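You operate a simulated robot arm through the tools that you are given. There is no shell and no other tool.

You run a simulated two-armed robot. Do the job below in one go: nothing can be reset, and whatever is moved stays where it is left.

## Task
Take the pink card and put it on the clamp end of the stacking table. Take the gold card and put it on the steel tray. Fetch the long core and set it on the top of the dry cabinet. Put the brass post on top of the black block. Pick up the A27 spare belt from the front of the winder bench with one hand, pass it to the other hand and put it on the low shelf of the packing bench. Take the dirty blue roll and leave it on the top of the covered drum. Put the grey sample roll from the clear end of the checking bench on the top of the pressing bench. Push the samples drawer of the checking bench shut. Switch the brake lever off. Put the box on the clear end of the checking bench away on the high shelf of the rack. Close the shutter. The order is free. Set down upright: pink card, long core, brass post, box.

It is judged by the outcome, as a careful person would: the job done as asked, and still so three seconds after it is handed in. It fails if anything else is knocked over, pushed out of place, dropped, spilled or broken.

## Robot
Two 7-joint arms with two-finger parallel grippers on one trunk, on a base that drives. Base frame: it is fixed to the floor where the robot stands at the start and does not move with it; the origin is under the middle of the robot, x ahead of it, y to its left, z up; the surface under the hand at the start is at about z = 82. Readings come in cm, degrees, newtons and seconds.
The left shoulder is at the start at [6, 18.9, 120.3], the right one opposite. With the tool pointing down near the work surface each hand reaches from about 10 to 64 cm from the robot's upright axis, wherever it stands, measured 20 degrees to its own side. Places, roughly: black block (9x6x3 cm) [-540, 330, 80]; box [25, 150, 75]; brake lever [40, 130, 90]; brass post [-275, 25, 75]; clamp end of the stacking table [-70, 250, 80]; dirty blue roll (7x7x4 cm) [-140, 240, 80]; gold card [50, 0, 75]; grey sample roll [25, 175, 75]; high shelf of the rack (21x66 cm) [-624, 178, 152]; long core (5x5x8 cm) [-260, 60, 30]; low shelf of the packing bench [-570, -150, 30]; pink card [50, 0, 75]; samples drawer of the checking bench [30, 130, 70]; shutter [-620, 100, 200]; spare belt [-275, 225, 75]; steel tray (33x11x4 cm) [-80, -160, 80]; top of the covered drum (24x24 cm) [-340, 254, 48]; top of the dry cabinet (20x41 cm) [-624, 36, 126]; top of the pressing bench [10, -170, 80]. Payload 3.43 kg a hand.
Tool frame (each hand has its own): the origin (TCP) lies between the finger pads and is the grasp point; the fingertips stand 3 cm ahead of it; z points along the fingers, y is the line along which they close. The gripper opens to 9.4 cm. The fingers are 2.8 cm wide and 1 cm thick; the gripper's body (5 by 9.6 cm) begins 5.5 cm behind the TCP.
Orientation is told as [roll, pitch, yaw] about the base's x, y, z axes, in that order, counted from this pose: with the fingers straight down and closing along the base's y, the tool's x points along the base's -x, its y along +y and its z along -z.

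## Interface
- The arms move only by the tool step_arm. It takes "left_motion", "right_motion" or both (then of equal length, played together; a hand with none holds still); each is a list of rows, each a list of 7 numbers: the shift along the base's x, y, z in cm, then the turn, a rotation vector about the base's x, y, z in degrees, then the gripper command, from -1 (shut) to 1 (fully open), values between in proportion. In form: [[x, y, z, wx, wy, wz, fingers], ...]. A call has 1 to 20 rows; each row is the pose to reach, as a shift and turn from the pose commanded when the call began. Rows are played at 5 a second. More than 5 cm and 8.6 degrees between two rows, or a gripper value outside its range, and nothing of the call is played. A pose out of reach is approached as far as the arm can. The call stops where the force on the tool passes 40 N (or 10 N more than at its start, if that is more) or the arm is blocked; 0.2 s more then pass. The fingers move at their own pace (about 15.3 cm/s each) and stop on an object; they squeeze with about 33 N. The grip force told is the motor's: it shows also when the fingers shut on nothing. Time passes only in rows, and 0.2 s behind the last, so rows that repeat a pose let the fingers close. It gives the time, the measured TCP pose, the force on the tool (base axes), the opening and the grip force at its end, in the units of the frame above (readings bear some noise), with the torque about the TCP (base axes, N m) and any sound that the robot's microphone picked up.
- Cameras (640 x 400 px; columns grow to the right, rows downward): "scene" is now at [1.07, -0.01, 174.21]; the picture's right is [0.03, -1.00, 0.00], its down [-0.84, -0.03, -0.54] and it looks along [0.54, 0.02, -0.84] (base axes); focal length 296 px, centre (320, 200). "left" rides on the left gripper at [7.6, -1.4, -10.3] in its tool frame; the picture's right is [0.18, 0.98, 0.00], its down [-0.75, 0.14, -0.64] and it looks along [-0.63, 0.12, 0.77] (tool axes); focal length 243 px, centre (320, 200). "right" rides on the right gripper at [7.6, 1.4, -10.3] in its tool frame; the picture's right is [-0.18, 0.98, 0.00], its down [-0.75, -0.14, -0.64] and it looks along [-0.63, -0.12, 0.77] (tool axes); focal length 243 px, centre (320, 200). There is no depth. A picture from a camera that has moved, and an enlarged one, comes with that camera's place and axes in the base frame and with its lens.
- grab_frame(camera): a new picture of that camera. It takes no simulated time.
- move_column(by): slides the trunk up (or, below 0, down) by that many cm; the arms and the scene camera ride with it, the base frame stays. It gives what a move gives, with no picture.
- drive_base(legs): drives the robot by 1 to 6 legs, each [ahead, left, turn to the left] in cm, cm and degrees, along the robot's own axes; the way and the turn of a leg run together, so that a leg with both is an arc; at most 150 cm and 180 degrees a leg. The arms and the cameras ride along, it lands a little off, and it stops where it bumps. It gives what a move gives.
- turn_head(pan, tilt): turns the head with the scene camera to pan (to the left, within 86 degrees either way) and tilt (down, from -29 to 69), counted from straight ahead of the robot. It gives what a move gives.
- inspect(camera, box): a new picture of the part [left, top, right, bottom] of that camera's present view, enlarged. It takes no simulated time.
- job_done(): hands the job in; it is judged then, once.

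Places have to be worked out from the pictures, the camera data and where the tool is seen. Open the grippers and draw the arms clear of the work before you hand the job in, unless the task says otherwise.

The tools are called after ">>>" as a command line: name --argument value ..., lists and objects as JSON in quotes. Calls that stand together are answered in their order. step_arm: Moves the arms, as the interface text tells. Its arguments: {"type":"object","properties":{"left_motion":{"type":"array","items":{"type":"array","items":{"type":"number"}}},"right_motion":{"type":"array","items":{"type":"array","items":{"type":"number"}}}},"required":[]} The other tools are called the same way: move_column (by) slides the trunk up or down; drive_base (legs) drives the base; turn_head (pan, tilt) turns the head that bears the scene camera; grab_frame (camera) takes a picture; inspect (camera, box) takes an enlarged picture of a part of a camera's view; job_done () hands the job in.

At the start:

```text
t: 0.0
left_tool_pos: [48.54, 21.66, 103.58]
left_ee_rot: [0.0, 0.0, 0.1]
left_contact_force: [1.0, -0.1, 0.9]
left_ft_torque: [0.04, -0.01, 0.01]
left_width: 9.4
left_grasp_force: 0.1
right_tool_pos: [31.38, -15.33, 108.09]
right_ee_rot: [0.0, -0.1, 0.0]
right_contact_force: [0.7, -1.3, -0.1]
right_ft_torque: [-0.04, 0.0, -0.03]
right_width: 9.38
right_grasp_force: 0.1
trunk travel left (down, up): [-87.5, 11.5]
robot x, y, heading: [-0.31, -0.1, 0.0]
head pan, tilt: [1.8, 57.3]
```

scene: 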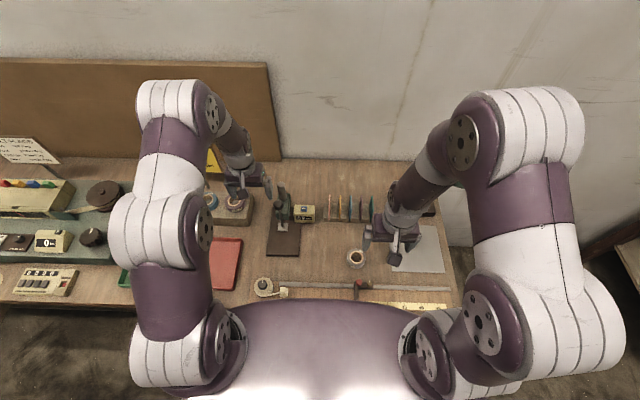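
right: 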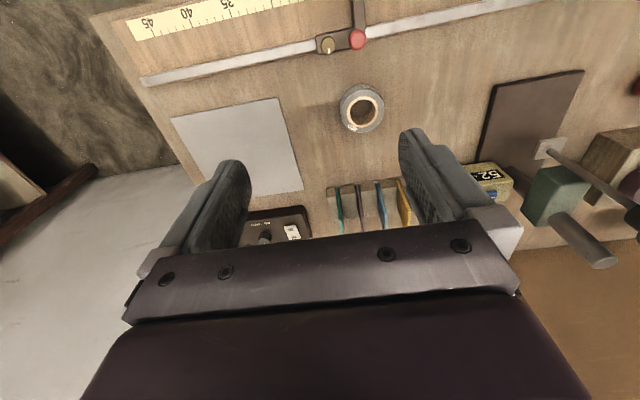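
left: 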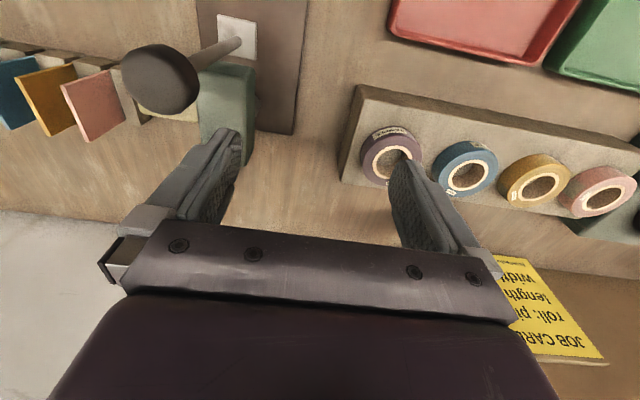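

The first pictures show the card rack ahead of me, with upright pink, gold and blue cards. I'll enlarge the scene around it to find where each card stands.

>>> inspect --camera "scene" --box '[260, 160, 460, 285]'

>>> inspect --camera "left" --box '[0, 0, 320, 200]'

>>> inspect --camera "right" --box '[240, 100, 560, 300]'

```text
3.20 times, centred on (360, 222) of scene
camera zoom: at [1.07, -0.01, 174.21], right [0.03, -1.0, 0.0], down [-0.84, -0.03, -0.54], along [0.54, 0.02, -0.84], focal length 946 px, centre (192, 128)
```

zoom: 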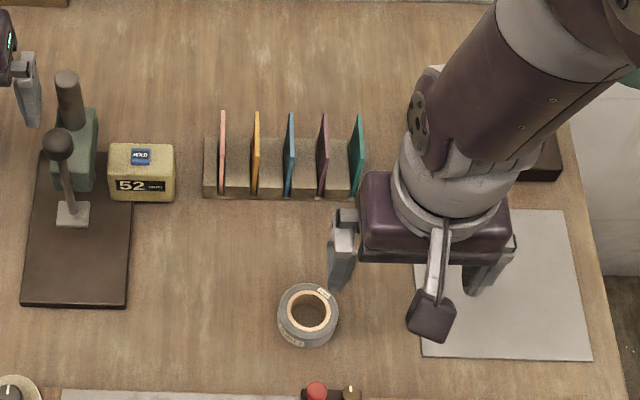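

```text
2.00 times, centred on (160, 100) of left
camera zoom: at [40.87, 20.25, 113.83], right [-0.18, 0.98, 0.0], down [0.75, 0.14, 0.64], along [0.63, 0.12, -0.77], focal length 485 px, centre (640, 400)
```

zoom: 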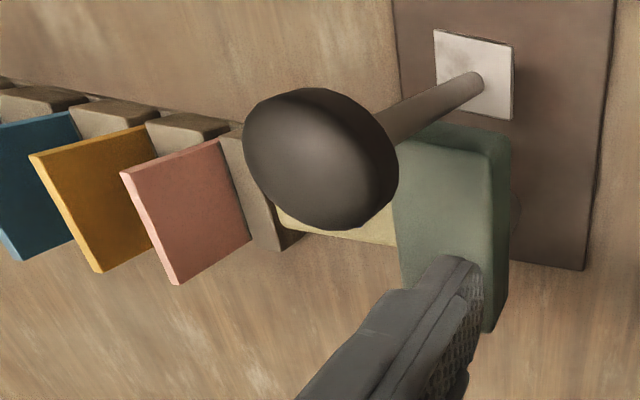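

```text
2.00 times, centred on (400, 200) of right
camera zoom: at [23.76, -13.8, 118.3], right [0.18, 0.98, 0.0], down [0.75, -0.14, 0.64], along [0.63, -0.12, -0.77], focal length 485 px, centre (160, 200)
```

zoom: 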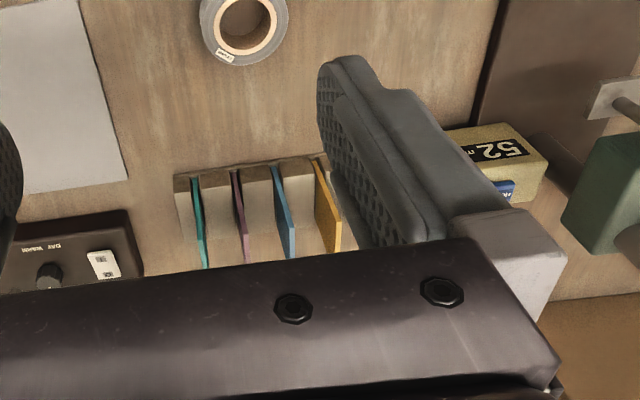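

Standing in the rack, pink sits at about y -1.5, gold at -5.0 and blue at -8.5, with their tops near z 90. Before I grasp anything I'll turn the head to survey the room.

>>> turn_head --pan 70 --tilt 15

>>> grab_frame --camera "scene"

>>> turn_head --pan -70 --tilt 15

>>> grab_frame --camera "scene"

```text
t: 1.4
left_tool_pos: [48.52, 21.65, 103.6]
left_ee_rot: [0.0, 0.0, 0.0]
left_contact_force: [-0.3, -0.5, 0.4]
left_ft_torque: [0.03, 0.0, -0.02]
left_width: 9.41
left_grasp_force: 0.0
right_tool_pos: [31.5, -15.35, 108.06]
right_ee_rot: [0.1, 0.0, -0.1]
right_contact_force: [0.1, 0.2, -0.2]
right_ft_torque: [0.0, 0.03, 0.01]
right_width: 9.41
right_grasp_force: 0.1
trunk travel left (down, up): [-87.5, 11.5]
robot x, y, heading: [-0.05, 0.24, -0.2]
head pan, tilt: [70.0, 15.0]
```

```text
taken
camera scene: at [-2.69, 8.54, 180.52], right [0.94, -0.34, 0.0], down [-0.09, -0.24, -0.97], along [0.33, 0.91, -0.26], focal length 296 px, centre (320, 200)
```

scene: 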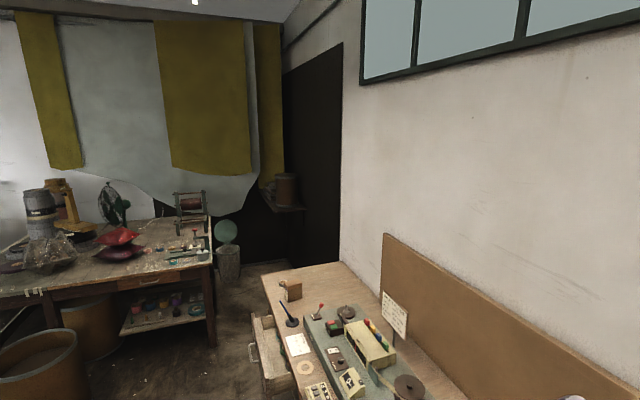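

```text
t: 3.6
left_tool_pos: [48.59, 21.71, 103.58]
left_ee_rot: [-0.1, 0.0, 0.0]
left_contact_force: [-1.3, 0.3, -0.9]
left_ft_torque: [-0.01, 0.0, 0.02]
left_width: 9.41
left_grasp_force: 0.1
right_tool_pos: [31.37, -15.26, 108.08]
right_ee_rot: [0.1, -0.1, 0.1]
right_contact_force: [0.3, -0.6, 0.0]
right_ft_torque: [-0.01, 0.01, 0.0]
right_width: 9.41
right_grasp_force: 0.1
trunk travel left (down, up): [-87.5, 11.5]
robot x, y, heading: [0.26, -0.36, 0.4]
head pan, tilt: [-70.0, 15.0]
```

```text
taken
camera scene: at [-2.69, -9.01, 180.53], right [-0.94, -0.34, 0.0], down [-0.09, 0.24, -0.97], along [0.33, -0.91, -0.26], focal length 296 px, centre (320, 200)
```

scene: 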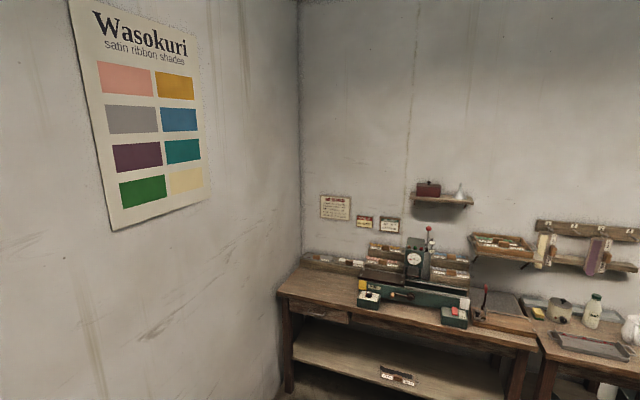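

The pressing bench and the tray table are on my right, and the checking bench runs off to my left with its open drawer. I'll look more closely at both sides.

>>> turn_head --pan 60 --tilt 40

>>> grab_frame --camera "scene"

>>> inspect --camera "scene" --box '[160, 0, 480, 200]'

>>> turn_head --pan -86 --tilt 25

>>> grab_frame --camera "scene"

>>> turn_head --pan 86 --tilt 25

>>> grab_frame --camera "scene"

```text
t: 5.7
left_tool_pos: [48.39, 21.59, 103.65]
left_ee_rot: [0.0, 0.0, 0.0]
left_contact_force: [-0.7, -0.7, -0.7]
left_ft_torque: [0.0, 0.0, 0.01]
left_width: 9.37
left_grasp_force: 0.1
right_tool_pos: [31.35, -15.25, 108.09]
right_ee_rot: [0.0, 0.0, -0.1]
right_contact_force: [-0.2, 0.4, 0.8]
right_ft_torque: [0.0, 0.02, 0.03]
right_width: 9.41
right_grasp_force: 0.0
trunk travel left (down, up): [-87.5, 11.5]
robot x, y, heading: [0.01, 0.02, -0.0]
head pan, tilt: [60.0, 40.0]
```

```text
taken
camera scene: at [-1.64, 7.12, 176.57], right [0.87, -0.5, 0.0], down [-0.32, -0.56, -0.77], along [0.38, 0.66, -0.64], focal length 296 px, centre (320, 200)
```

scene: 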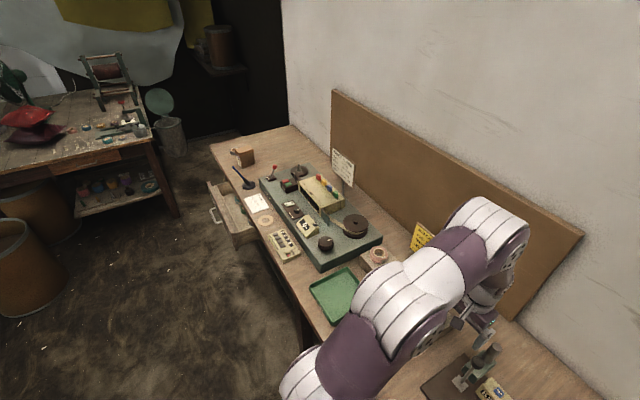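

```text
2.00 times, centred on (320, 100) of scene
camera zoom: at [-1.64, 7.12, 176.57], right [0.87, -0.5, 0.0], down [-0.32, -0.56, -0.77], along [0.38, 0.66, -0.64], focal length 591 px, centre (320, 400)
```

zoom: 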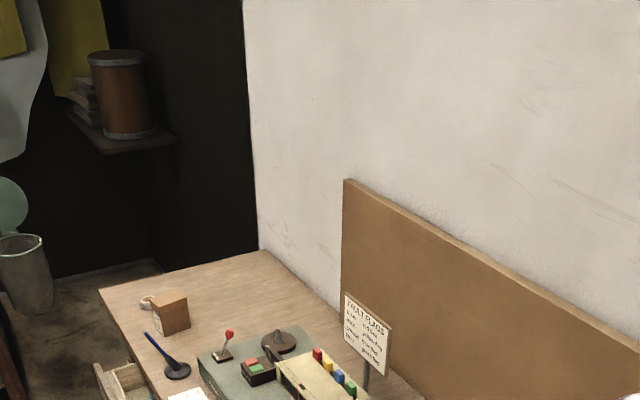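

```text
t: 8.0
left_tool_pos: [48.5, 21.64, 103.63]
left_ee_rot: [0.0, 0.0, 0.1]
left_contact_force: [0.5, 0.2, 0.2]
left_ft_torque: [0.0, 0.01, 0.04]
left_width: 9.42
left_grasp_force: 0.0
right_tool_pos: [31.31, -15.24, 108.12]
right_ee_rot: [0.0, 0.0, -0.1]
right_contact_force: [0.0, -1.1, -1.0]
right_ft_torque: [0.0, -0.01, -0.01]
right_width: 9.39
right_grasp_force: 0.0
trunk travel left (down, up): [-87.5, 11.5]
robot x, y, heading: [0.09, -0.23, 0.1]
head pan, tilt: [-85.9, 25.0]
```

```text
taken
camera scene: at [-5.23, -9.43, 178.9], right [-1.0, -0.07, 0.0], down [-0.03, 0.42, -0.91], along [0.06, -0.9, -0.42], focal length 296 px, centre (320, 200)
```

scene: 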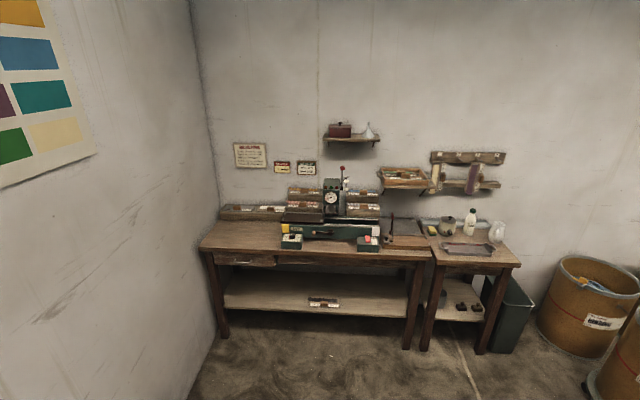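

```text
t: 10.6
left_tool_pos: [48.6, 21.62, 103.72]
left_ee_rot: [0.1, 0.1, -0.1]
left_contact_force: [0.0, 0.3, 0.2]
left_ft_torque: [-0.01, 0.03, 0.01]
left_width: 9.41
left_grasp_force: 0.0
right_tool_pos: [31.48, -15.18, 108.13]
right_ee_rot: [0.0, 0.0, 0.0]
right_contact_force: [-0.2, 0.5, 0.5]
right_ft_torque: [0.03, -0.01, -0.01]
right_width: 9.43
right_grasp_force: 0.0
trunk travel left (down, up): [-87.5, 11.5]
robot x, y, heading: [0.12, -0.05, 0.2]
head pan, tilt: [85.9, 25.0]
```

```text
taken
camera scene: at [-5.24, 8.95, 178.9], right [1.0, -0.07, 0.0], down [-0.03, -0.42, -0.91], along [0.06, 0.9, -0.42], focal length 296 px, centre (320, 200)
```

scene: 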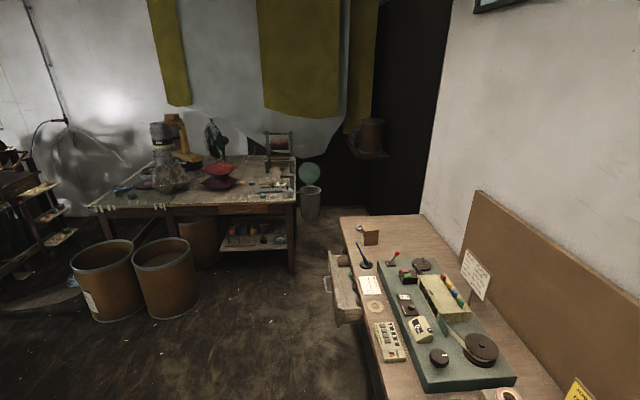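

The layout is clear enough now, so I start with the gold card. I'll turn the head back to the bench and bring the right hand above it with the gripper narrowed to about 2.4 cm, so the fingers fit between neighbouring cards.

>>> turn_head --pan 0 --tilt 57

>>> step_arm --right_motion '[[0, 0, 0, 0, 0, 0, -0.49], [3.5, 1.5, -1.5, 0, 0, 0, -0.49], [7, 3, -3, 0, 0, 0, -0.49], [10.5, 4.5, -4.5, 0, 0, 0, -0.49], [14, 6, -6, 0, 0, 0, -0.49], [17, 8, -7, 0, 0, 0, -0.49], [20, 9.5, -8, 0, 0, 0, -0.49], [22, 10.3, -9, 0, 0, 0, -0.49]]'

>>> grab_frame --camera "right"

>>> inspect --camera "scene" --box '[240, 120, 440, 245]'

```text
t: 12.2
left_tool_pos: [48.54, 21.7, 103.64]
left_ee_rot: [-0.1, 0.0, 0.0]
left_contact_force: [-0.6, 0.0, 0.8]
left_ft_torque: [0.0, -0.04, -0.01]
left_width: 9.42
left_grasp_force: 0.0
right_tool_pos: [31.37, -15.13, 108.09]
right_ee_rot: [0.0, 0.0, 0.0]
right_contact_force: [0.4, -0.3, -0.1]
right_ft_torque: [0.02, 0.0, -0.01]
right_width: 9.39
right_grasp_force: 0.0
trunk travel left (down, up): [-87.5, 11.5]
robot x, y, heading: [0.44, -0.08, -0.0]
head pan, tilt: [0.0, 57.0]
```

```text
t: 14.0
left_tool_pos: [48.6, 21.73, 103.64]
left_ee_rot: [0.1, 0.1, 0.1]
left_contact_force: [-0.2, 0.4, -0.4]
left_ft_torque: [0.0, 0.02, 0.02]
left_width: 9.41
left_grasp_force: 0.1
right_tool_pos: [53.58, -4.82, 99.19]
right_ee_rot: [-0.1, 0.0, 0.0]
right_contact_force: [0.4, -0.2, -0.8]
right_ft_torque: [-0.01, 0.01, -0.04]
right_width: 2.4
right_grasp_force: 0.1
trunk travel left (down, up): [-87.5, 11.5]
robot x, y, heading: [0.16, -0.22, -0.0]
head pan, tilt: [0.0, 57.0]
```

```text
taken
camera right: at [45.9, -3.4, 109.38], right [0.18, 0.98, 0.0], down [0.75, -0.14, 0.64], along [0.63, -0.12, -0.77], focal length 243 px, centre (320, 200)
```

right: 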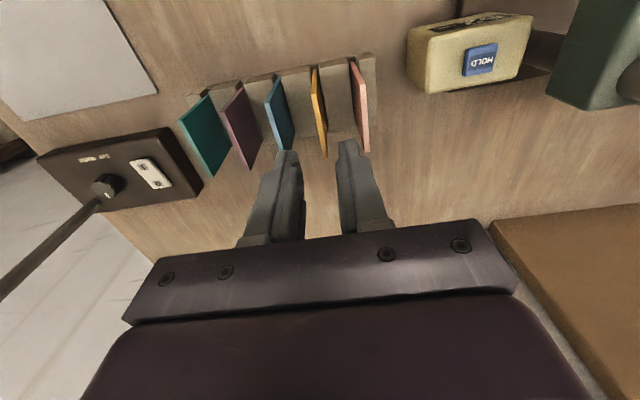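

```text
3.20 times, centred on (340, 182) of scene
camera zoom: at [1.23, -0.23, 174.26], right [0.0, -1.0, 0.0], down [-0.84, 0.0, -0.54], along [0.54, 0.0, -0.84], focal length 946 px, centre (256, 256)
```

zoom: 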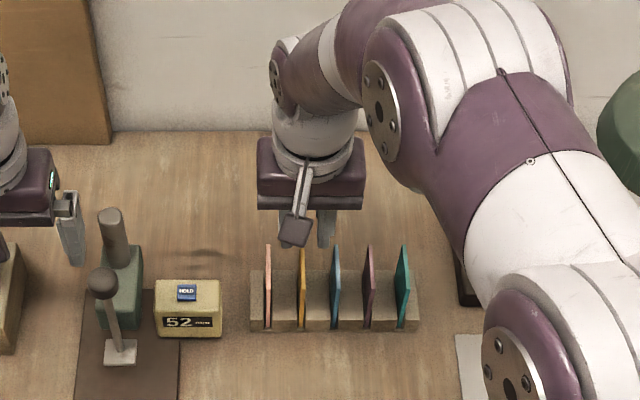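

The right hand now hangs above and slightly ahead of the rack. I'll enlarge its camera view to line the fingers up with the gold card.

>>> inspect --camera "right" --box '[170, 30, 410, 180]'

>>> inspect --camera "scene" --box '[310, 185, 380, 230]'

```text
2.67 times, centred on (290, 105) of right
camera zoom: at [45.9, -3.4, 109.38], right [0.18, 0.98, 0.0], down [0.75, -0.14, 0.64], along [0.63, -0.12, -0.77], focal length 647 px, centre (400, 453)
```

zoom: 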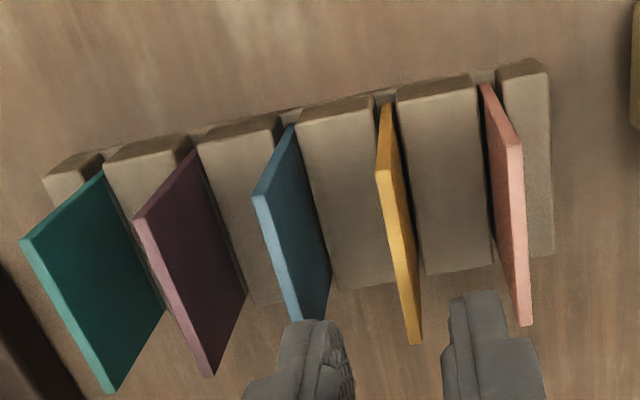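

```text
8.89 times, centred on (345, 208) of scene
camera zoom: at [1.23, -0.23, 174.26], right [0.0, -1.0, 0.0], down [-0.84, 0.0, -0.54], along [0.54, 0.0, -0.84], focal length 2626 px, centre (98, 133)
```

zoom: 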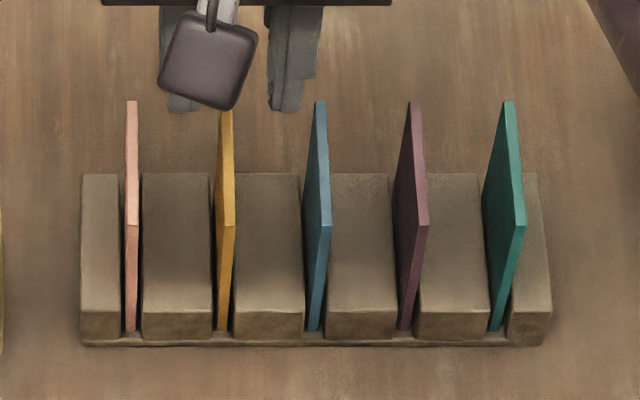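

Both views agree: the gold card spans x 51.2 to 56.7 at y -4.95, its top is at z 90.8, and the blocks reach z 84.5. I'll go straight down to z 88.2 and close on it.

>>> step_arm --right_motion '[[0.6, 0, 0, 0, 0, 0, -0.49], [0.6, 0, -3, 0, 0, 0, -0.49], [0.6, 0, -6, 0, 0, 0, -0.49], [0.6, 0, -8.5, 0, 0, 0, -0.49], [0.6, 0, -10.9, 0, 0, 0, -0.49], [0.6, 0, -10.9, 0, 0, 0, -0.49], [0.6, 0, -10.9, 0, 0, 0, -1], [0.6, 0, -10.9, 0, 0, 0, -1], [0.6, 0, -10.9, 0, 0, 0, -1], [0.6, 0, -10.9, 0, 0, 0, -1]]'

>>> inspect --camera "scene" --box '[280, 140, 408, 220]'

```text
t: 16.2
left_tool_pos: [48.63, 21.6, 103.64]
left_ee_rot: [-0.1, 0.0, 0.1]
left_contact_force: [-1.0, 0.4, 0.1]
left_ft_torque: [-0.01, 0.0, 0.01]
left_width: 9.38
left_grasp_force: 0.0
right_tool_pos: [53.96, -5.19, 88.14]
right_ee_rot: [0.0, -0.1, -0.1]
right_contact_force: [0.3, 7.6, -0.2]
right_ft_torque: [0.23, 0.0, 0.0]
right_width: 0.71
right_grasp_force: 32.9
trunk travel left (down, up): [-87.5, 11.5]
robot x, y, heading: [0.62, -0.13, -0.0]
head pan, tilt: [0.0, 57.0]
```

```text
5.00 times, centred on (344, 180) of scene
camera zoom: at [1.13, -0.08, 174.25], right [0.0, -1.0, 0.0], down [-0.84, 0.0, -0.54], along [0.54, 0.0, -0.84], focal length 1477 px, centre (200, 300)
```

zoom: 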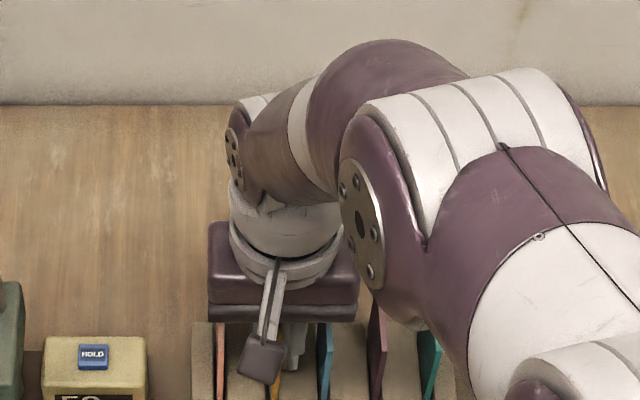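

The grip closed on the card at 0.71 cm wide with 33 N, with a small sideways force. I'll ease that off and lift straight up.

>>> step_arm --right_motion '[[0, -0.2, 0, 0, 0, 0, -1], [0, -0.2, 2, 0, 0, 0, -1], [0, -0.2, 4, 0, 0, 0, -1], [0, -0.2, 7, 0, 0, 0, -1], [0, -0.2, 10, 0, 0, 0, -1], [0, -0.2, 14, 0, 0, 0, -1], [0, -0.2, 17, 0, 0, 0, -1]]'

>>> grab_frame --camera "right"

>>> grab_frame --camera "scene"

```text
t: 17.8
left_tool_pos: [48.6, 21.55, 103.72]
left_ee_rot: [0.0, 0.1, -0.1]
left_contact_force: [0.8, 0.2, 0.2]
left_ft_torque: [0.01, 0.0, 0.01]
left_width: 9.39
left_grasp_force: 0.0
right_tool_pos: [54.08, -5.35, 105.25]
right_ee_rot: [0.1, 0.0, 0.0]
right_contact_force: [-0.5, 0.1, 0.2]
right_ft_torque: [0.01, 0.0, 0.0]
right_width: 0.74
right_grasp_force: 33.3
trunk travel left (down, up): [-87.5, 11.5]
robot x, y, heading: [0.05, -0.18, 0.3]
head pan, tilt: [0.0, 57.0]
```

```text
taken
camera right: at [46.41, -3.85, 115.4], right [0.18, 0.98, 0.0], down [0.75, -0.14, 0.64], along [0.63, -0.12, -0.77], focal length 243 px, centre (320, 200)
```

right: 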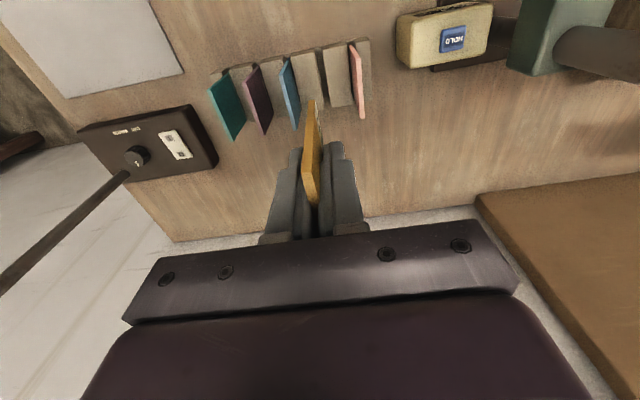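

```text
taken
camera scene: at [1.06, -0.2, 174.25], right [0.0, -1.0, 0.0], down [-0.84, 0.0, -0.54], along [0.54, 0.0, -0.84], focal length 296 px, centre (320, 200)
```

scene: 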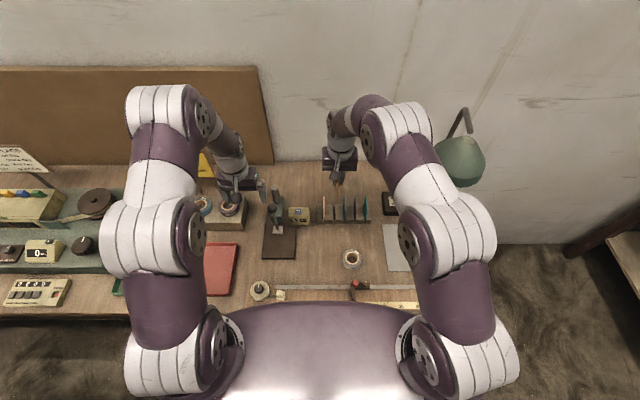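

The gold card is out and held cleanly. I'll tuck both hands back high for driving, lifting the left one first so it clears the lever ball.

>>> step_arm --left_motion '[[0, 0.5, 4, 0, 0, 0, 1], [0, 0.5, 8, 0, 0, 0, 1], [-3, 0.5, 9, 0, 0, 0, 1], [-7, 0.5, 9, 0, 0, 0, 1], [-11, 0, 9, 0, 0, 0, 1], [-15, -0.5, 9, 0, 0, 0, 1], [-18, -1, 9, 0, 0, 0, 1]]' --right_motion '[[0, 0, 3, 0, 0, 0, -1], [-2, -1, 6, 0, 0, 0, -1], [-6, -3, 7, 0, 0, 0, -1], [-10, -5.5, 7, 0, 0, 0, -1], [-14, -8, 7, 0, 0, 0, -1], [-18, -10.5, 7, 0, 0, 0, -1], [-22, -13, 7, 0, 0, 0, -1]]'

>>> drive_base --legs '[[-40, 0, 0], [0, 90, 0]]'

>>> turn_head --pan 40 --tilt 40

>>> grab_frame --camera "scene"

```text
t: 19.4
left_tool_pos: [30.62, 20.64, 112.9]
left_ee_rot: [0.1, -0.1, 0.0]
left_contact_force: [-0.5, 0.4, -0.1]
left_ft_torque: [0.01, -0.06, 0.02]
left_width: 9.41
left_grasp_force: 0.0
right_tool_pos: [31.76, -18.62, 111.9]
right_ee_rot: [0.0, -0.1, 0.0]
right_contact_force: [-0.5, -0.2, -0.7]
right_ft_torque: [-0.02, -0.02, -0.01]
right_width: 0.73
right_grasp_force: 33.0
trunk travel left (down, up): [-87.5, 11.5]
robot x, y, heading: [0.12, -0.37, 0.0]
head pan, tilt: [0.0, 57.0]
```

```text
t: 26.3
left_tool_pos: [-8.24, 111.52, 112.69]
left_ee_rot: [0.0, 0.0, -0.7]
left_contact_force: [-0.5, 0.5, -0.2]
left_ft_torque: [-0.01, 0.01, 0.0]
left_width: 9.41
left_grasp_force: 0.1
right_tool_pos: [-7.66, 72.09, 111.9]
right_ee_rot: [0.0, 0.0, -0.7]
right_contact_force: [0.2, -0.5, -0.5]
right_ft_torque: [-0.05, 0.01, 0.04]
right_width: 0.73
right_grasp_force: 32.8
trunk travel left (down, up): [-87.5, 11.5]
robot x, y, heading: [-39.42, 91.25, -0.8]
head pan, tilt: [0.0, 57.0]
```

```text
t: 27.4
left_tool_pos: [-8.32, 111.54, 112.7]
left_ee_rot: [0.0, 0.1, -0.7]
left_contact_force: [-0.2, -0.3, 0.3]
left_ft_torque: [-0.05, -0.03, 0.02]
left_width: 9.38
left_grasp_force: 0.0
right_tool_pos: [-7.5, 72.18, 111.96]
right_ee_rot: [0.0, 0.0, -0.7]
right_contact_force: [-0.4, 0.8, -0.8]
right_ft_torque: [0.03, 0.01, -0.02]
right_width: 0.72
right_grasp_force: 32.8
trunk travel left (down, up): [-87.5, 11.5]
robot x, y, heading: [-39.05, 90.98, -0.9]
head pan, tilt: [40.0, 40.0]
```

```text
taken
camera scene: at [-38.72, 96.3, 176.57], right [0.63, -0.77, 0.0], down [-0.5, -0.41, -0.77], along [0.59, 0.48, -0.64], focal length 296 px, centre (320, 200)
```

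scene: 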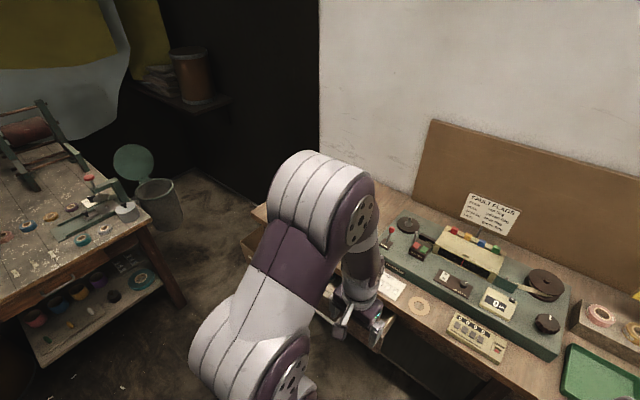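

The left arm blocks the view of the drawer. I'll drive further left and look straight ahead at the clear end.

>>> drive_base --legs '[[0, 48, 0.8]]'

>>> turn_head --pan 0 --tilt 50

>>> grab_frame --camera "scene"

>>> grab_frame --camera "left"

```text
t: 30.2
left_tool_pos: [-8.63, 158.64, 112.7]
left_ee_rot: [0.0, 0.0, 0.4]
left_contact_force: [0.4, -0.2, 0.0]
left_ft_torque: [0.02, 0.0, 0.01]
left_width: 9.4
left_grasp_force: 0.1
right_tool_pos: [-6.96, 119.44, 111.85]
right_ee_rot: [0.0, 0.0, 0.4]
right_contact_force: [0.4, 0.2, -0.2]
right_ft_torque: [-0.01, 0.02, 0.02]
right_width: 0.75
right_grasp_force: 32.9
trunk travel left (down, up): [-87.5, 11.5]
robot x, y, heading: [-39.04, 137.59, 0.4]
head pan, tilt: [40.0, 40.0]
```

```text
t: 31.2
left_tool_pos: [-8.53, 158.81, 112.85]
left_ee_rot: [-0.1, 0.1, 0.4]
left_contact_force: [-0.3, -0.1, -0.1]
left_ft_torque: [0.0, 0.0, -0.02]
left_width: 9.41
left_grasp_force: 0.0
right_tool_pos: [-7.01, 119.34, 111.93]
right_ee_rot: [-0.1, 0.0, 0.4]
right_contact_force: [-0.6, 1.1, -1.0]
right_ft_torque: [-0.04, 0.03, -0.03]
right_width: 0.72
right_grasp_force: 33.3
trunk travel left (down, up): [-87.5, 11.5]
robot x, y, heading: [-38.92, 137.64, 0.3]
head pan, tilt: [0.0, 50.0]
```

```text
taken
camera scene: at [-37.49, 137.45, 175.16], right [0.01, -1.0, 0.0], down [-0.77, -0.01, -0.64], along [0.64, 0.01, -0.77], focal length 296 px, centre (320, 200)
```

scene: 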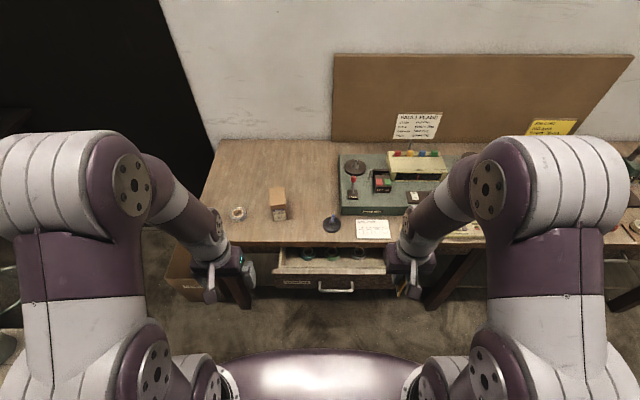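

```text
taken
camera left: at [-16.23, 157.31, 122.92], right [-0.19, 0.98, 0.0], down [0.75, 0.15, 0.64], along [0.63, 0.12, -0.77], focal length 243 px, centre (320, 200)
```

left: 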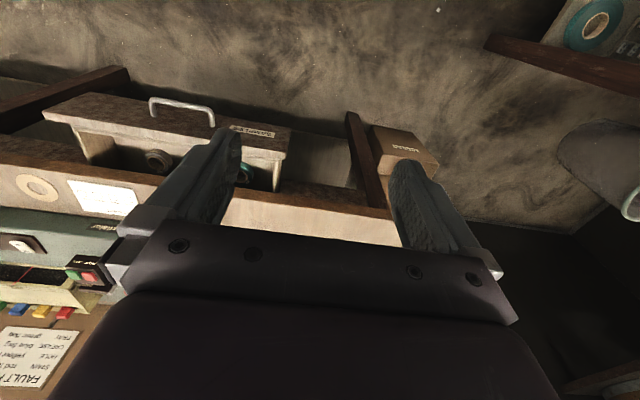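

Now the drawer, box and grey roll on the clear end and the levers are all in view. I'll enlarge them.

>>> inspect --camera "scene" --box '[200, 150, 440, 300]'

>>> inspect --camera "scene" --box '[310, 140, 438, 220]'

>>> inspect --camera "scene" --box '[216, 170, 344, 250]'

```text
2.67 times, centred on (320, 225) of scene
camera zoom: at [-37.49, 137.45, 175.16], right [0.01, -1.0, 0.0], down [-0.77, -0.01, -0.64], along [0.64, 0.01, -0.77], focal length 788 px, centre (320, 133)
```

zoom: 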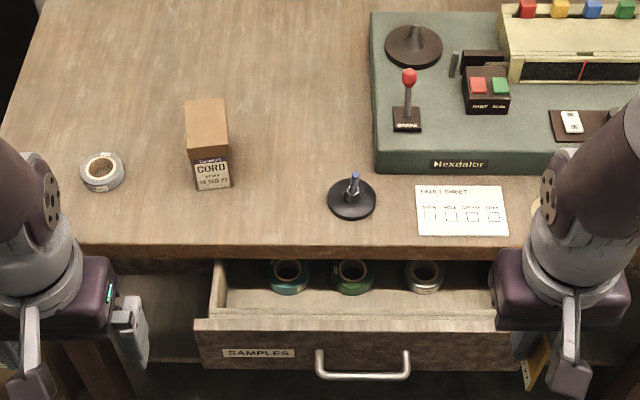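

```text
5.00 times, centred on (374, 180) of scene
camera zoom: at [-37.49, 137.45, 175.16], right [0.01, -1.0, 0.0], down [-0.77, -0.01, -0.64], along [0.64, 0.01, -0.77], focal length 1477 px, centre (50, 300)
```

zoom: 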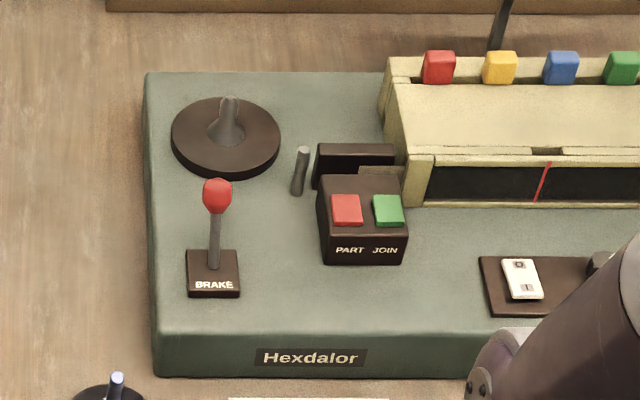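

```text
5.00 times, centred on (280, 210) of scene
camera zoom: at [-37.49, 137.45, 175.16], right [0.01, -1.0, 0.0], down [-0.77, -0.01, -0.64], along [0.64, 0.01, -0.77], focal length 1477 px, centre (520, 150)
```

zoom: 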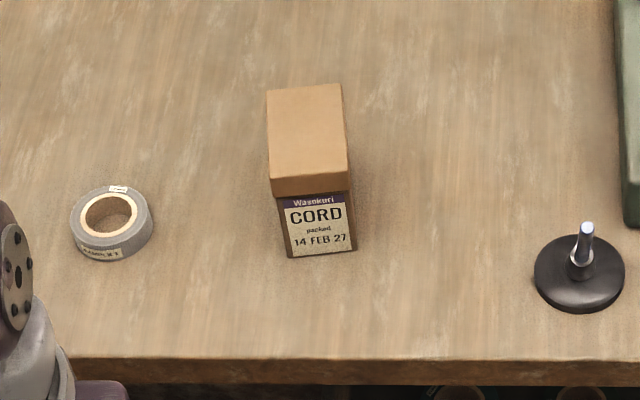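

The red-knobbed lever labelled BRAKE is on the green machine. I'll zoom in on it for markings that show which way is off.

>>> inspect --camera "scene" --box '[338, 170, 370, 205]'

>>> inspect --camera "scene" --box '[385, 100, 465, 150]'

```text
11.43 times, centred on (354, 188) of scene
camera zoom: at [-37.49, 137.45, 175.16], right [0.01, -1.0, 0.0], down [-0.77, -0.01, -0.64], along [0.64, 0.01, -0.77], focal length 3377 px, centre (-69, 343)
```

zoom: 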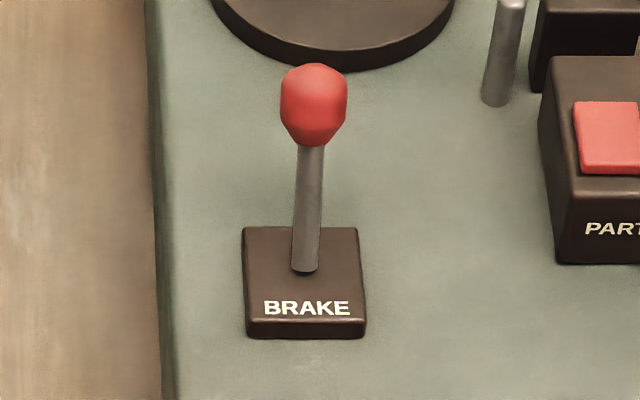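

```text
8.00 times, centred on (425, 125) of scene
camera zoom: at [-37.49, 137.45, 175.16], right [0.01, -1.0, 0.0], down [-0.77, -0.01, -0.64], along [0.64, 0.01, -0.77], focal length 2364 px, centre (-520, 800)
```

zoom: 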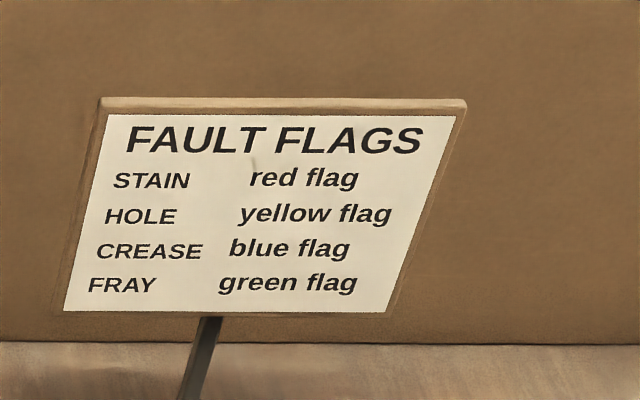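

The drawer front stands near x 11, spanning y 111 to 154 and z 64 to 77, with its handle between y 126 and 138. I'll close the left gripper, tilt it 45° forward and lower it just in front of the face, left of the handle.

>>> step_arm --left_motion '[[1, -2, -3, 0, -5, 0, -1], [2, -4, -7, 0, -10, 0, -1], [3, -6, -11, 0, -15, 0, -1], [4, -8, -15, 0, -20, 0, -1], [5, -10, -19, 0, -25, 0, -1], [6, -12, -23, 0, -30, 0, -1], [7, -14, -27, 0, -35, 0, -1], [8, -15.5, -31, 0, -40, 0, -1], [9, -16.5, -35, 0, -45, 0, -1], [10, -16.5, -39, 0, -45, 0, -1]]'

>>> grab_frame --camera "scene"

>>> grab_frame --camera "left"

```text
t: 33.3
left_tool_pos: [7.77, 136.8, 86.72]
left_ee_rot: [-11.3, -53.0, 9.2]
left_contact_force: [1.0, -1.0, -0.3]
left_ft_torque: [0.01, -0.02, 0.0]
left_width: 0.01
left_grasp_force: 33.0
left hand out of reach, approached as far as the arm can: row 4, 6, 7, 8
right_tool_pos: [-6.95, 119.26, 111.94]
right_ee_rot: [0.2, 0.1, 0.4]
right_contact_force: [-0.6, -0.3, -0.4]
right_ft_torque: [0.02, 0.02, 0.0]
right_width: 0.71
right_grasp_force: 33.1
trunk travel left (down, up): [-87.5, 11.5]
robot x, y, heading: [-39.28, 137.97, 0.7]
head pan, tilt: [0.0, 50.0]
stopped in row 10 (left hand): the force on the tool passed its limit at 62 N (the readings are from after the stop); the commanded pose is now the measured one
```

```text
taken
camera scene: at [-37.42, 137.28, 175.16], right [0.01, -1.0, 0.0], down [-0.77, -0.01, -0.64], along [0.64, 0.01, -0.77], focal length 296 px, centre (320, 200)
```

scene: 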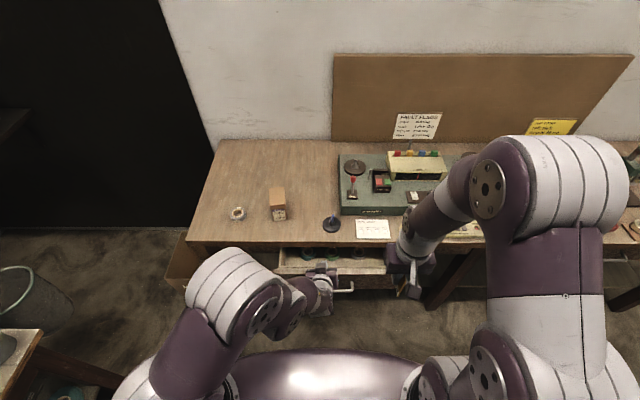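

```text
taken
camera left: at [-4.99, 135.37, 86.77], right [-0.11, 0.96, -0.26], down [-0.07, 0.26, 0.96], along [0.99, 0.13, 0.04], focal length 243 px, centre (320, 200)
```

left: 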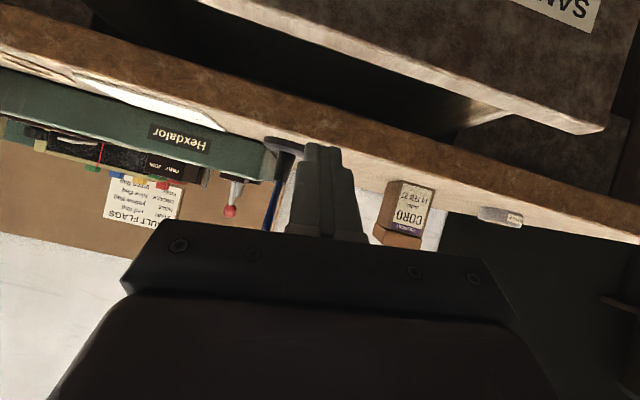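

The force spike looks like the arm snapping out of a poor configuration, since it reads near zero now and nothing has been disturbed. This low view also shows the brake lever, so I'll zoom in to triangulate its lean.

>>> inspect --camera "left" --box '[190, 120, 290, 240]'

>>> inspect --camera "scene" --box '[260, 230, 420, 330]'

```text
3.33 times, centred on (240, 180) of left
camera zoom: at [-4.99, 135.37, 86.77], right [-0.11, 0.96, -0.26], down [-0.07, 0.26, 0.96], along [0.99, 0.13, 0.04], focal length 809 px, centre (587, 267)
```

zoom: 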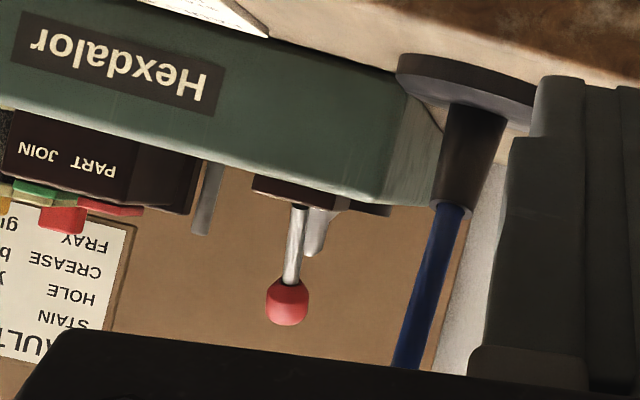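

```text
4.00 times, centred on (340, 280) of scene
camera zoom: at [-37.42, 137.28, 175.16], right [0.01, -1.0, 0.0], down [-0.77, -0.01, -0.64], along [0.64, 0.01, -0.77], focal length 1182 px, centre (240, -120)
```

zoom: 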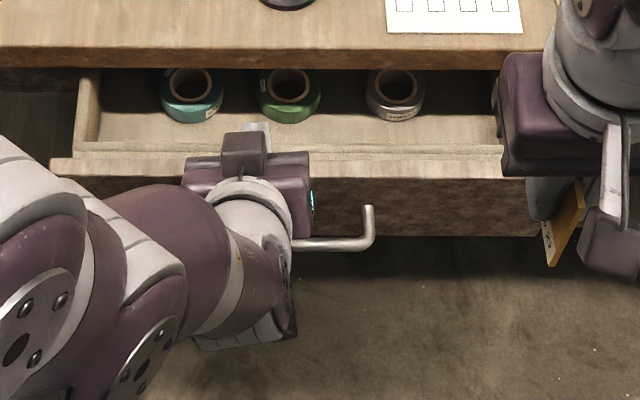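

The knob is near (40.5, 125.4, 94.7) and its foot near x 38, so the lever leans away from me, and off should be toward me. First the drawer: I'll draw the left hand back and left, then lower the trunk for a better arm posture.

>>> step_arm --left_motion '[[-3, 2, 0, 0, 0, 0, -1], [-6, 4, 0, 0, 0, 0, -1], [-9, 6, 0, 0, 0, 0, -1], [-11, 7, 0, 0, 0, 0, -1]]'

>>> move_column --by -15

>>> grab_frame --camera "scene"

>>> grab_frame --camera "left"

```text
t: 34.3
left_tool_pos: [9.23, 133.74, 90.86]
left_ee_rot: [-22.3, -57.5, 19.5]
left_contact_force: [-0.4, 0.3, 0.3]
left_ft_torque: [-0.01, 0.01, 0.0]
left_width: 0.0
left_grasp_force: 33.1
left hand out of reach, approached as far as the arm can: row 1, 2, 3, 4
right_tool_pos: [-7.09, 119.43, 111.9]
right_ee_rot: [0.1, 0.0, 0.5]
right_contact_force: [-0.5, -0.3, 0.6]
right_ft_torque: [0.01, 0.0, 0.02]
right_width: 0.7
right_grasp_force: 33.4
trunk travel left (down, up): [-87.5, 11.5]
robot x, y, heading: [-39.44, 137.78, 0.8]
head pan, tilt: [0.0, 50.0]
stopped in row 4 (left hand): the arm was blocked; the commanded pose is now the measured one
```

```text
t: 35.5
left_tool_pos: [9.79, 133.63, 80.48]
left_ee_rot: [-24.1, -58.7, 21.3]
left_contact_force: [-1.3, 3.3, 10.0]
left_ft_torque: [0.11, -0.13, 0.08]
left_width: 0.0
left_grasp_force: 33.0
right_tool_pos: [-7.03, 119.62, 100.81]
right_ee_rot: [0.0, 0.1, 0.6]
right_contact_force: [0.3, -0.1, 0.1]
right_ft_torque: [0.02, 0.01, -0.04]
right_width: 0.75
right_grasp_force: 33.5
trunk travel left (down, up): [-76.3, 22.7]
robot x, y, heading: [-39.33, 137.89, 0.4]
head pan, tilt: [0.0, 50.0]
stopped: the force on the tool passed its limit at 60 N (the readings are from after the stop); the commanded pose is now the measured one
```

```text
taken
camera scene: at [-37.63, 137.58, 163.93], right [0.01, -1.0, 0.0], down [-0.77, -0.01, -0.64], along [0.64, 0.01, -0.77], focal length 296 px, centre (320, 200)
```

scene: 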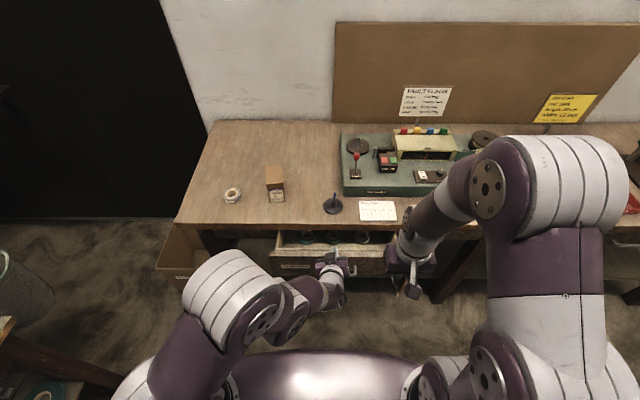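

```text
taken
camera left: at [-2.88, 131.87, 78.99], right [-0.1, 0.93, -0.36], down [-0.2, 0.34, 0.92], along [0.98, 0.16, 0.15], focal length 243 px, centre (320, 200)
```

left: 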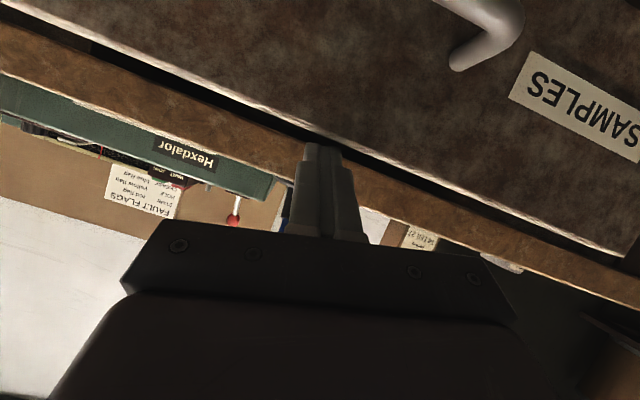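

I chained calls while the arm was out of reach, so the hand settled onto the drawer's top edge. I'll raise the trunk to free it and check before moving the arm again.

>>> move_column --by 11

>>> inspect --camera "scene" --box '[240, 200, 420, 320]'

```text
t: 36.9
left_tool_pos: [9.81, 133.75, 91.29]
left_ee_rot: [-23.7, -58.5, 21.1]
left_contact_force: [-0.4, -0.7, 0.0]
left_ft_torque: [0.0, 0.01, 0.0]
left_width: 0.0
left_grasp_force: 33.0
right_tool_pos: [-7.02, 119.43, 111.72]
right_ee_rot: [0.1, 0.1, 0.5]
right_contact_force: [-0.4, 0.2, -0.7]
right_ft_torque: [-0.01, 0.01, -0.03]
right_width: 0.72
right_grasp_force: 32.7
trunk travel left (down, up): [-87.3, 11.7]
robot x, y, heading: [-39.16, 137.76, 0.2]
head pan, tilt: [0.0, 50.0]
```

```text
3.33 times, centred on (330, 260) of scene
camera zoom: at [-37.46, 137.5, 174.97], right [0.01, -1.0, 0.0], down [-0.77, -0.01, -0.64], along [0.64, 0.01, -0.77], focal length 985 px, centre (287, 0)
```

zoom: 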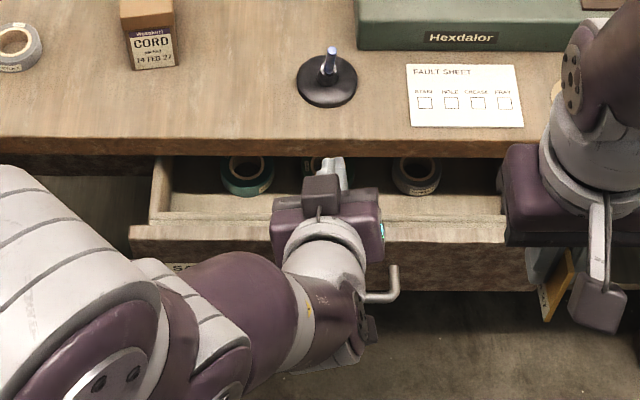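

The drawer is unharmed and the hand is free, pointing forward and down. I'll drive back 20 and left 10, then lower the trunk so the fingertips face the drawer front beside the handle.

>>> drive_base --legs '[[-20, 0, 0], [0, 10, 0]]'

>>> move_column --by -20

>>> grab_frame --camera "scene"

>>> grab_frame --camera "left"

```text
t: 39.3
left_tool_pos: [-10.68, 143.39, 91.35]
left_ee_rot: [-23.7, -58.6, 20.8]
left_contact_force: [-0.1, 0.0, 0.1]
left_ft_torque: [0.03, 0.01, 0.01]
left_width: 0.0
left_grasp_force: 33.7
right_tool_pos: [-27.61, 129.31, 111.71]
right_ee_rot: [0.0, 0.0, 0.2]
right_contact_force: [0.2, -0.1, -0.4]
right_ft_torque: [-0.06, -0.04, -0.01]
right_width: 0.69
right_grasp_force: 32.9
trunk travel left (down, up): [-87.3, 11.7]
robot x, y, heading: [-59.92, 147.79, 0.3]
head pan, tilt: [0.0, 50.0]
```

```text
t: 41.5
left_tool_pos: [-10.6, 143.42, 71.5]
left_ee_rot: [-23.7, -58.6, 20.9]
left_contact_force: [0.2, 0.1, 0.8]
left_ft_torque: [0.01, 0.03, -0.01]
left_width: 0.0
left_grasp_force: 32.5
right_tool_pos: [-27.61, 129.21, 91.81]
right_ee_rot: [0.1, -0.1, 0.1]
right_contact_force: [0.5, 0.0, 0.3]
right_ft_torque: [0.0, 0.03, 0.02]
right_width: 0.72
right_grasp_force: 32.8
trunk travel left (down, up): [-67.3, 31.7]
robot x, y, heading: [-59.83, 147.82, -0.0]
head pan, tilt: [0.0, 50.0]
```

```text
taken
camera scene: at [-57.96, 147.51, 154.98], right [0.0, -1.0, 0.0], down [-0.77, 0.0, -0.64], along [0.64, 0.0, -0.77], focal length 296 px, centre (320, 200)
```

scene: 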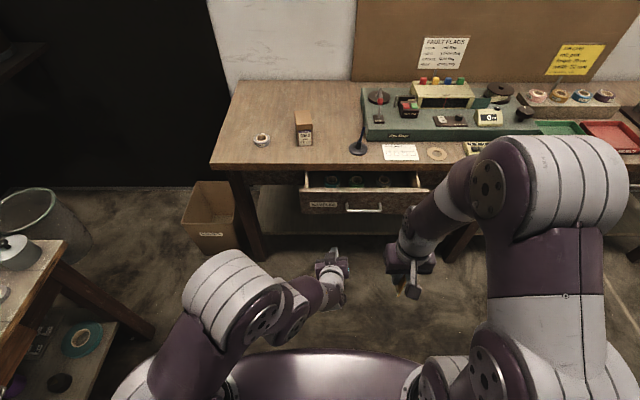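

```text
taken
camera left: at [-23.38, 141.68, 69.96], right [-0.09, 0.93, -0.36], down [-0.19, 0.34, 0.92], along [0.98, 0.16, 0.15], focal length 243 px, centre (320, 200)
```

left: 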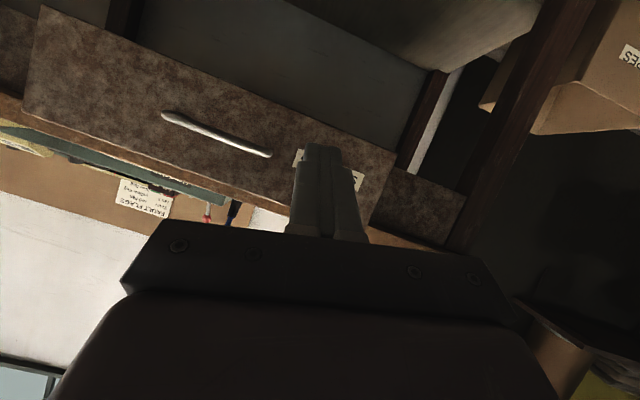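

The fingertips now point at the drawer face left of the handle. I'll drive 12 cm closer.

>>> drive_base --legs '[[12, 0, 0]]'

>>> grab_frame --camera "left"

```text
t: 42.7
left_tool_pos: [1.32, 143.61, 71.25]
left_ee_rot: [-23.7, -58.5, 20.9]
left_contact_force: [1.2, -0.3, 0.4]
left_ft_torque: [0.0, 0.0, 0.05]
left_width: 0.0
left_grasp_force: 32.8
right_tool_pos: [-15.43, 129.38, 91.72]
right_ee_rot: [-0.2, 0.1, 0.3]
right_contact_force: [0.0, 0.1, 0.7]
right_ft_torque: [0.03, 0.02, -0.02]
right_width: 0.72
right_grasp_force: 33.1
trunk travel left (down, up): [-67.3, 31.7]
robot x, y, heading: [-48.04, 147.87, 0.1]
head pan, tilt: [0.0, 50.0]
```

```text
taken
camera left: at [-11.36, 141.81, 69.93], right [-0.1, 0.93, -0.36], down [-0.19, 0.34, 0.92], along [0.98, 0.16, 0.15], focal length 243 px, centre (320, 200)
```

left: 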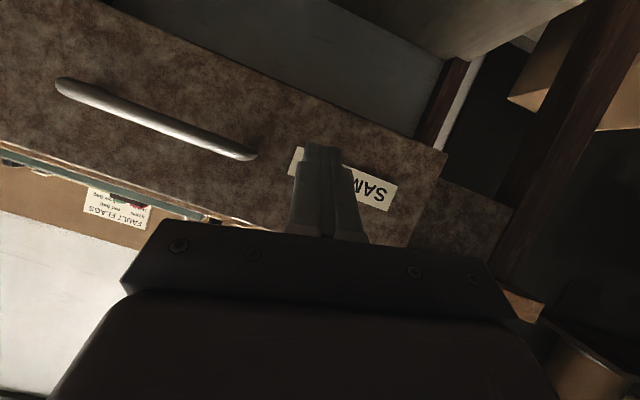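

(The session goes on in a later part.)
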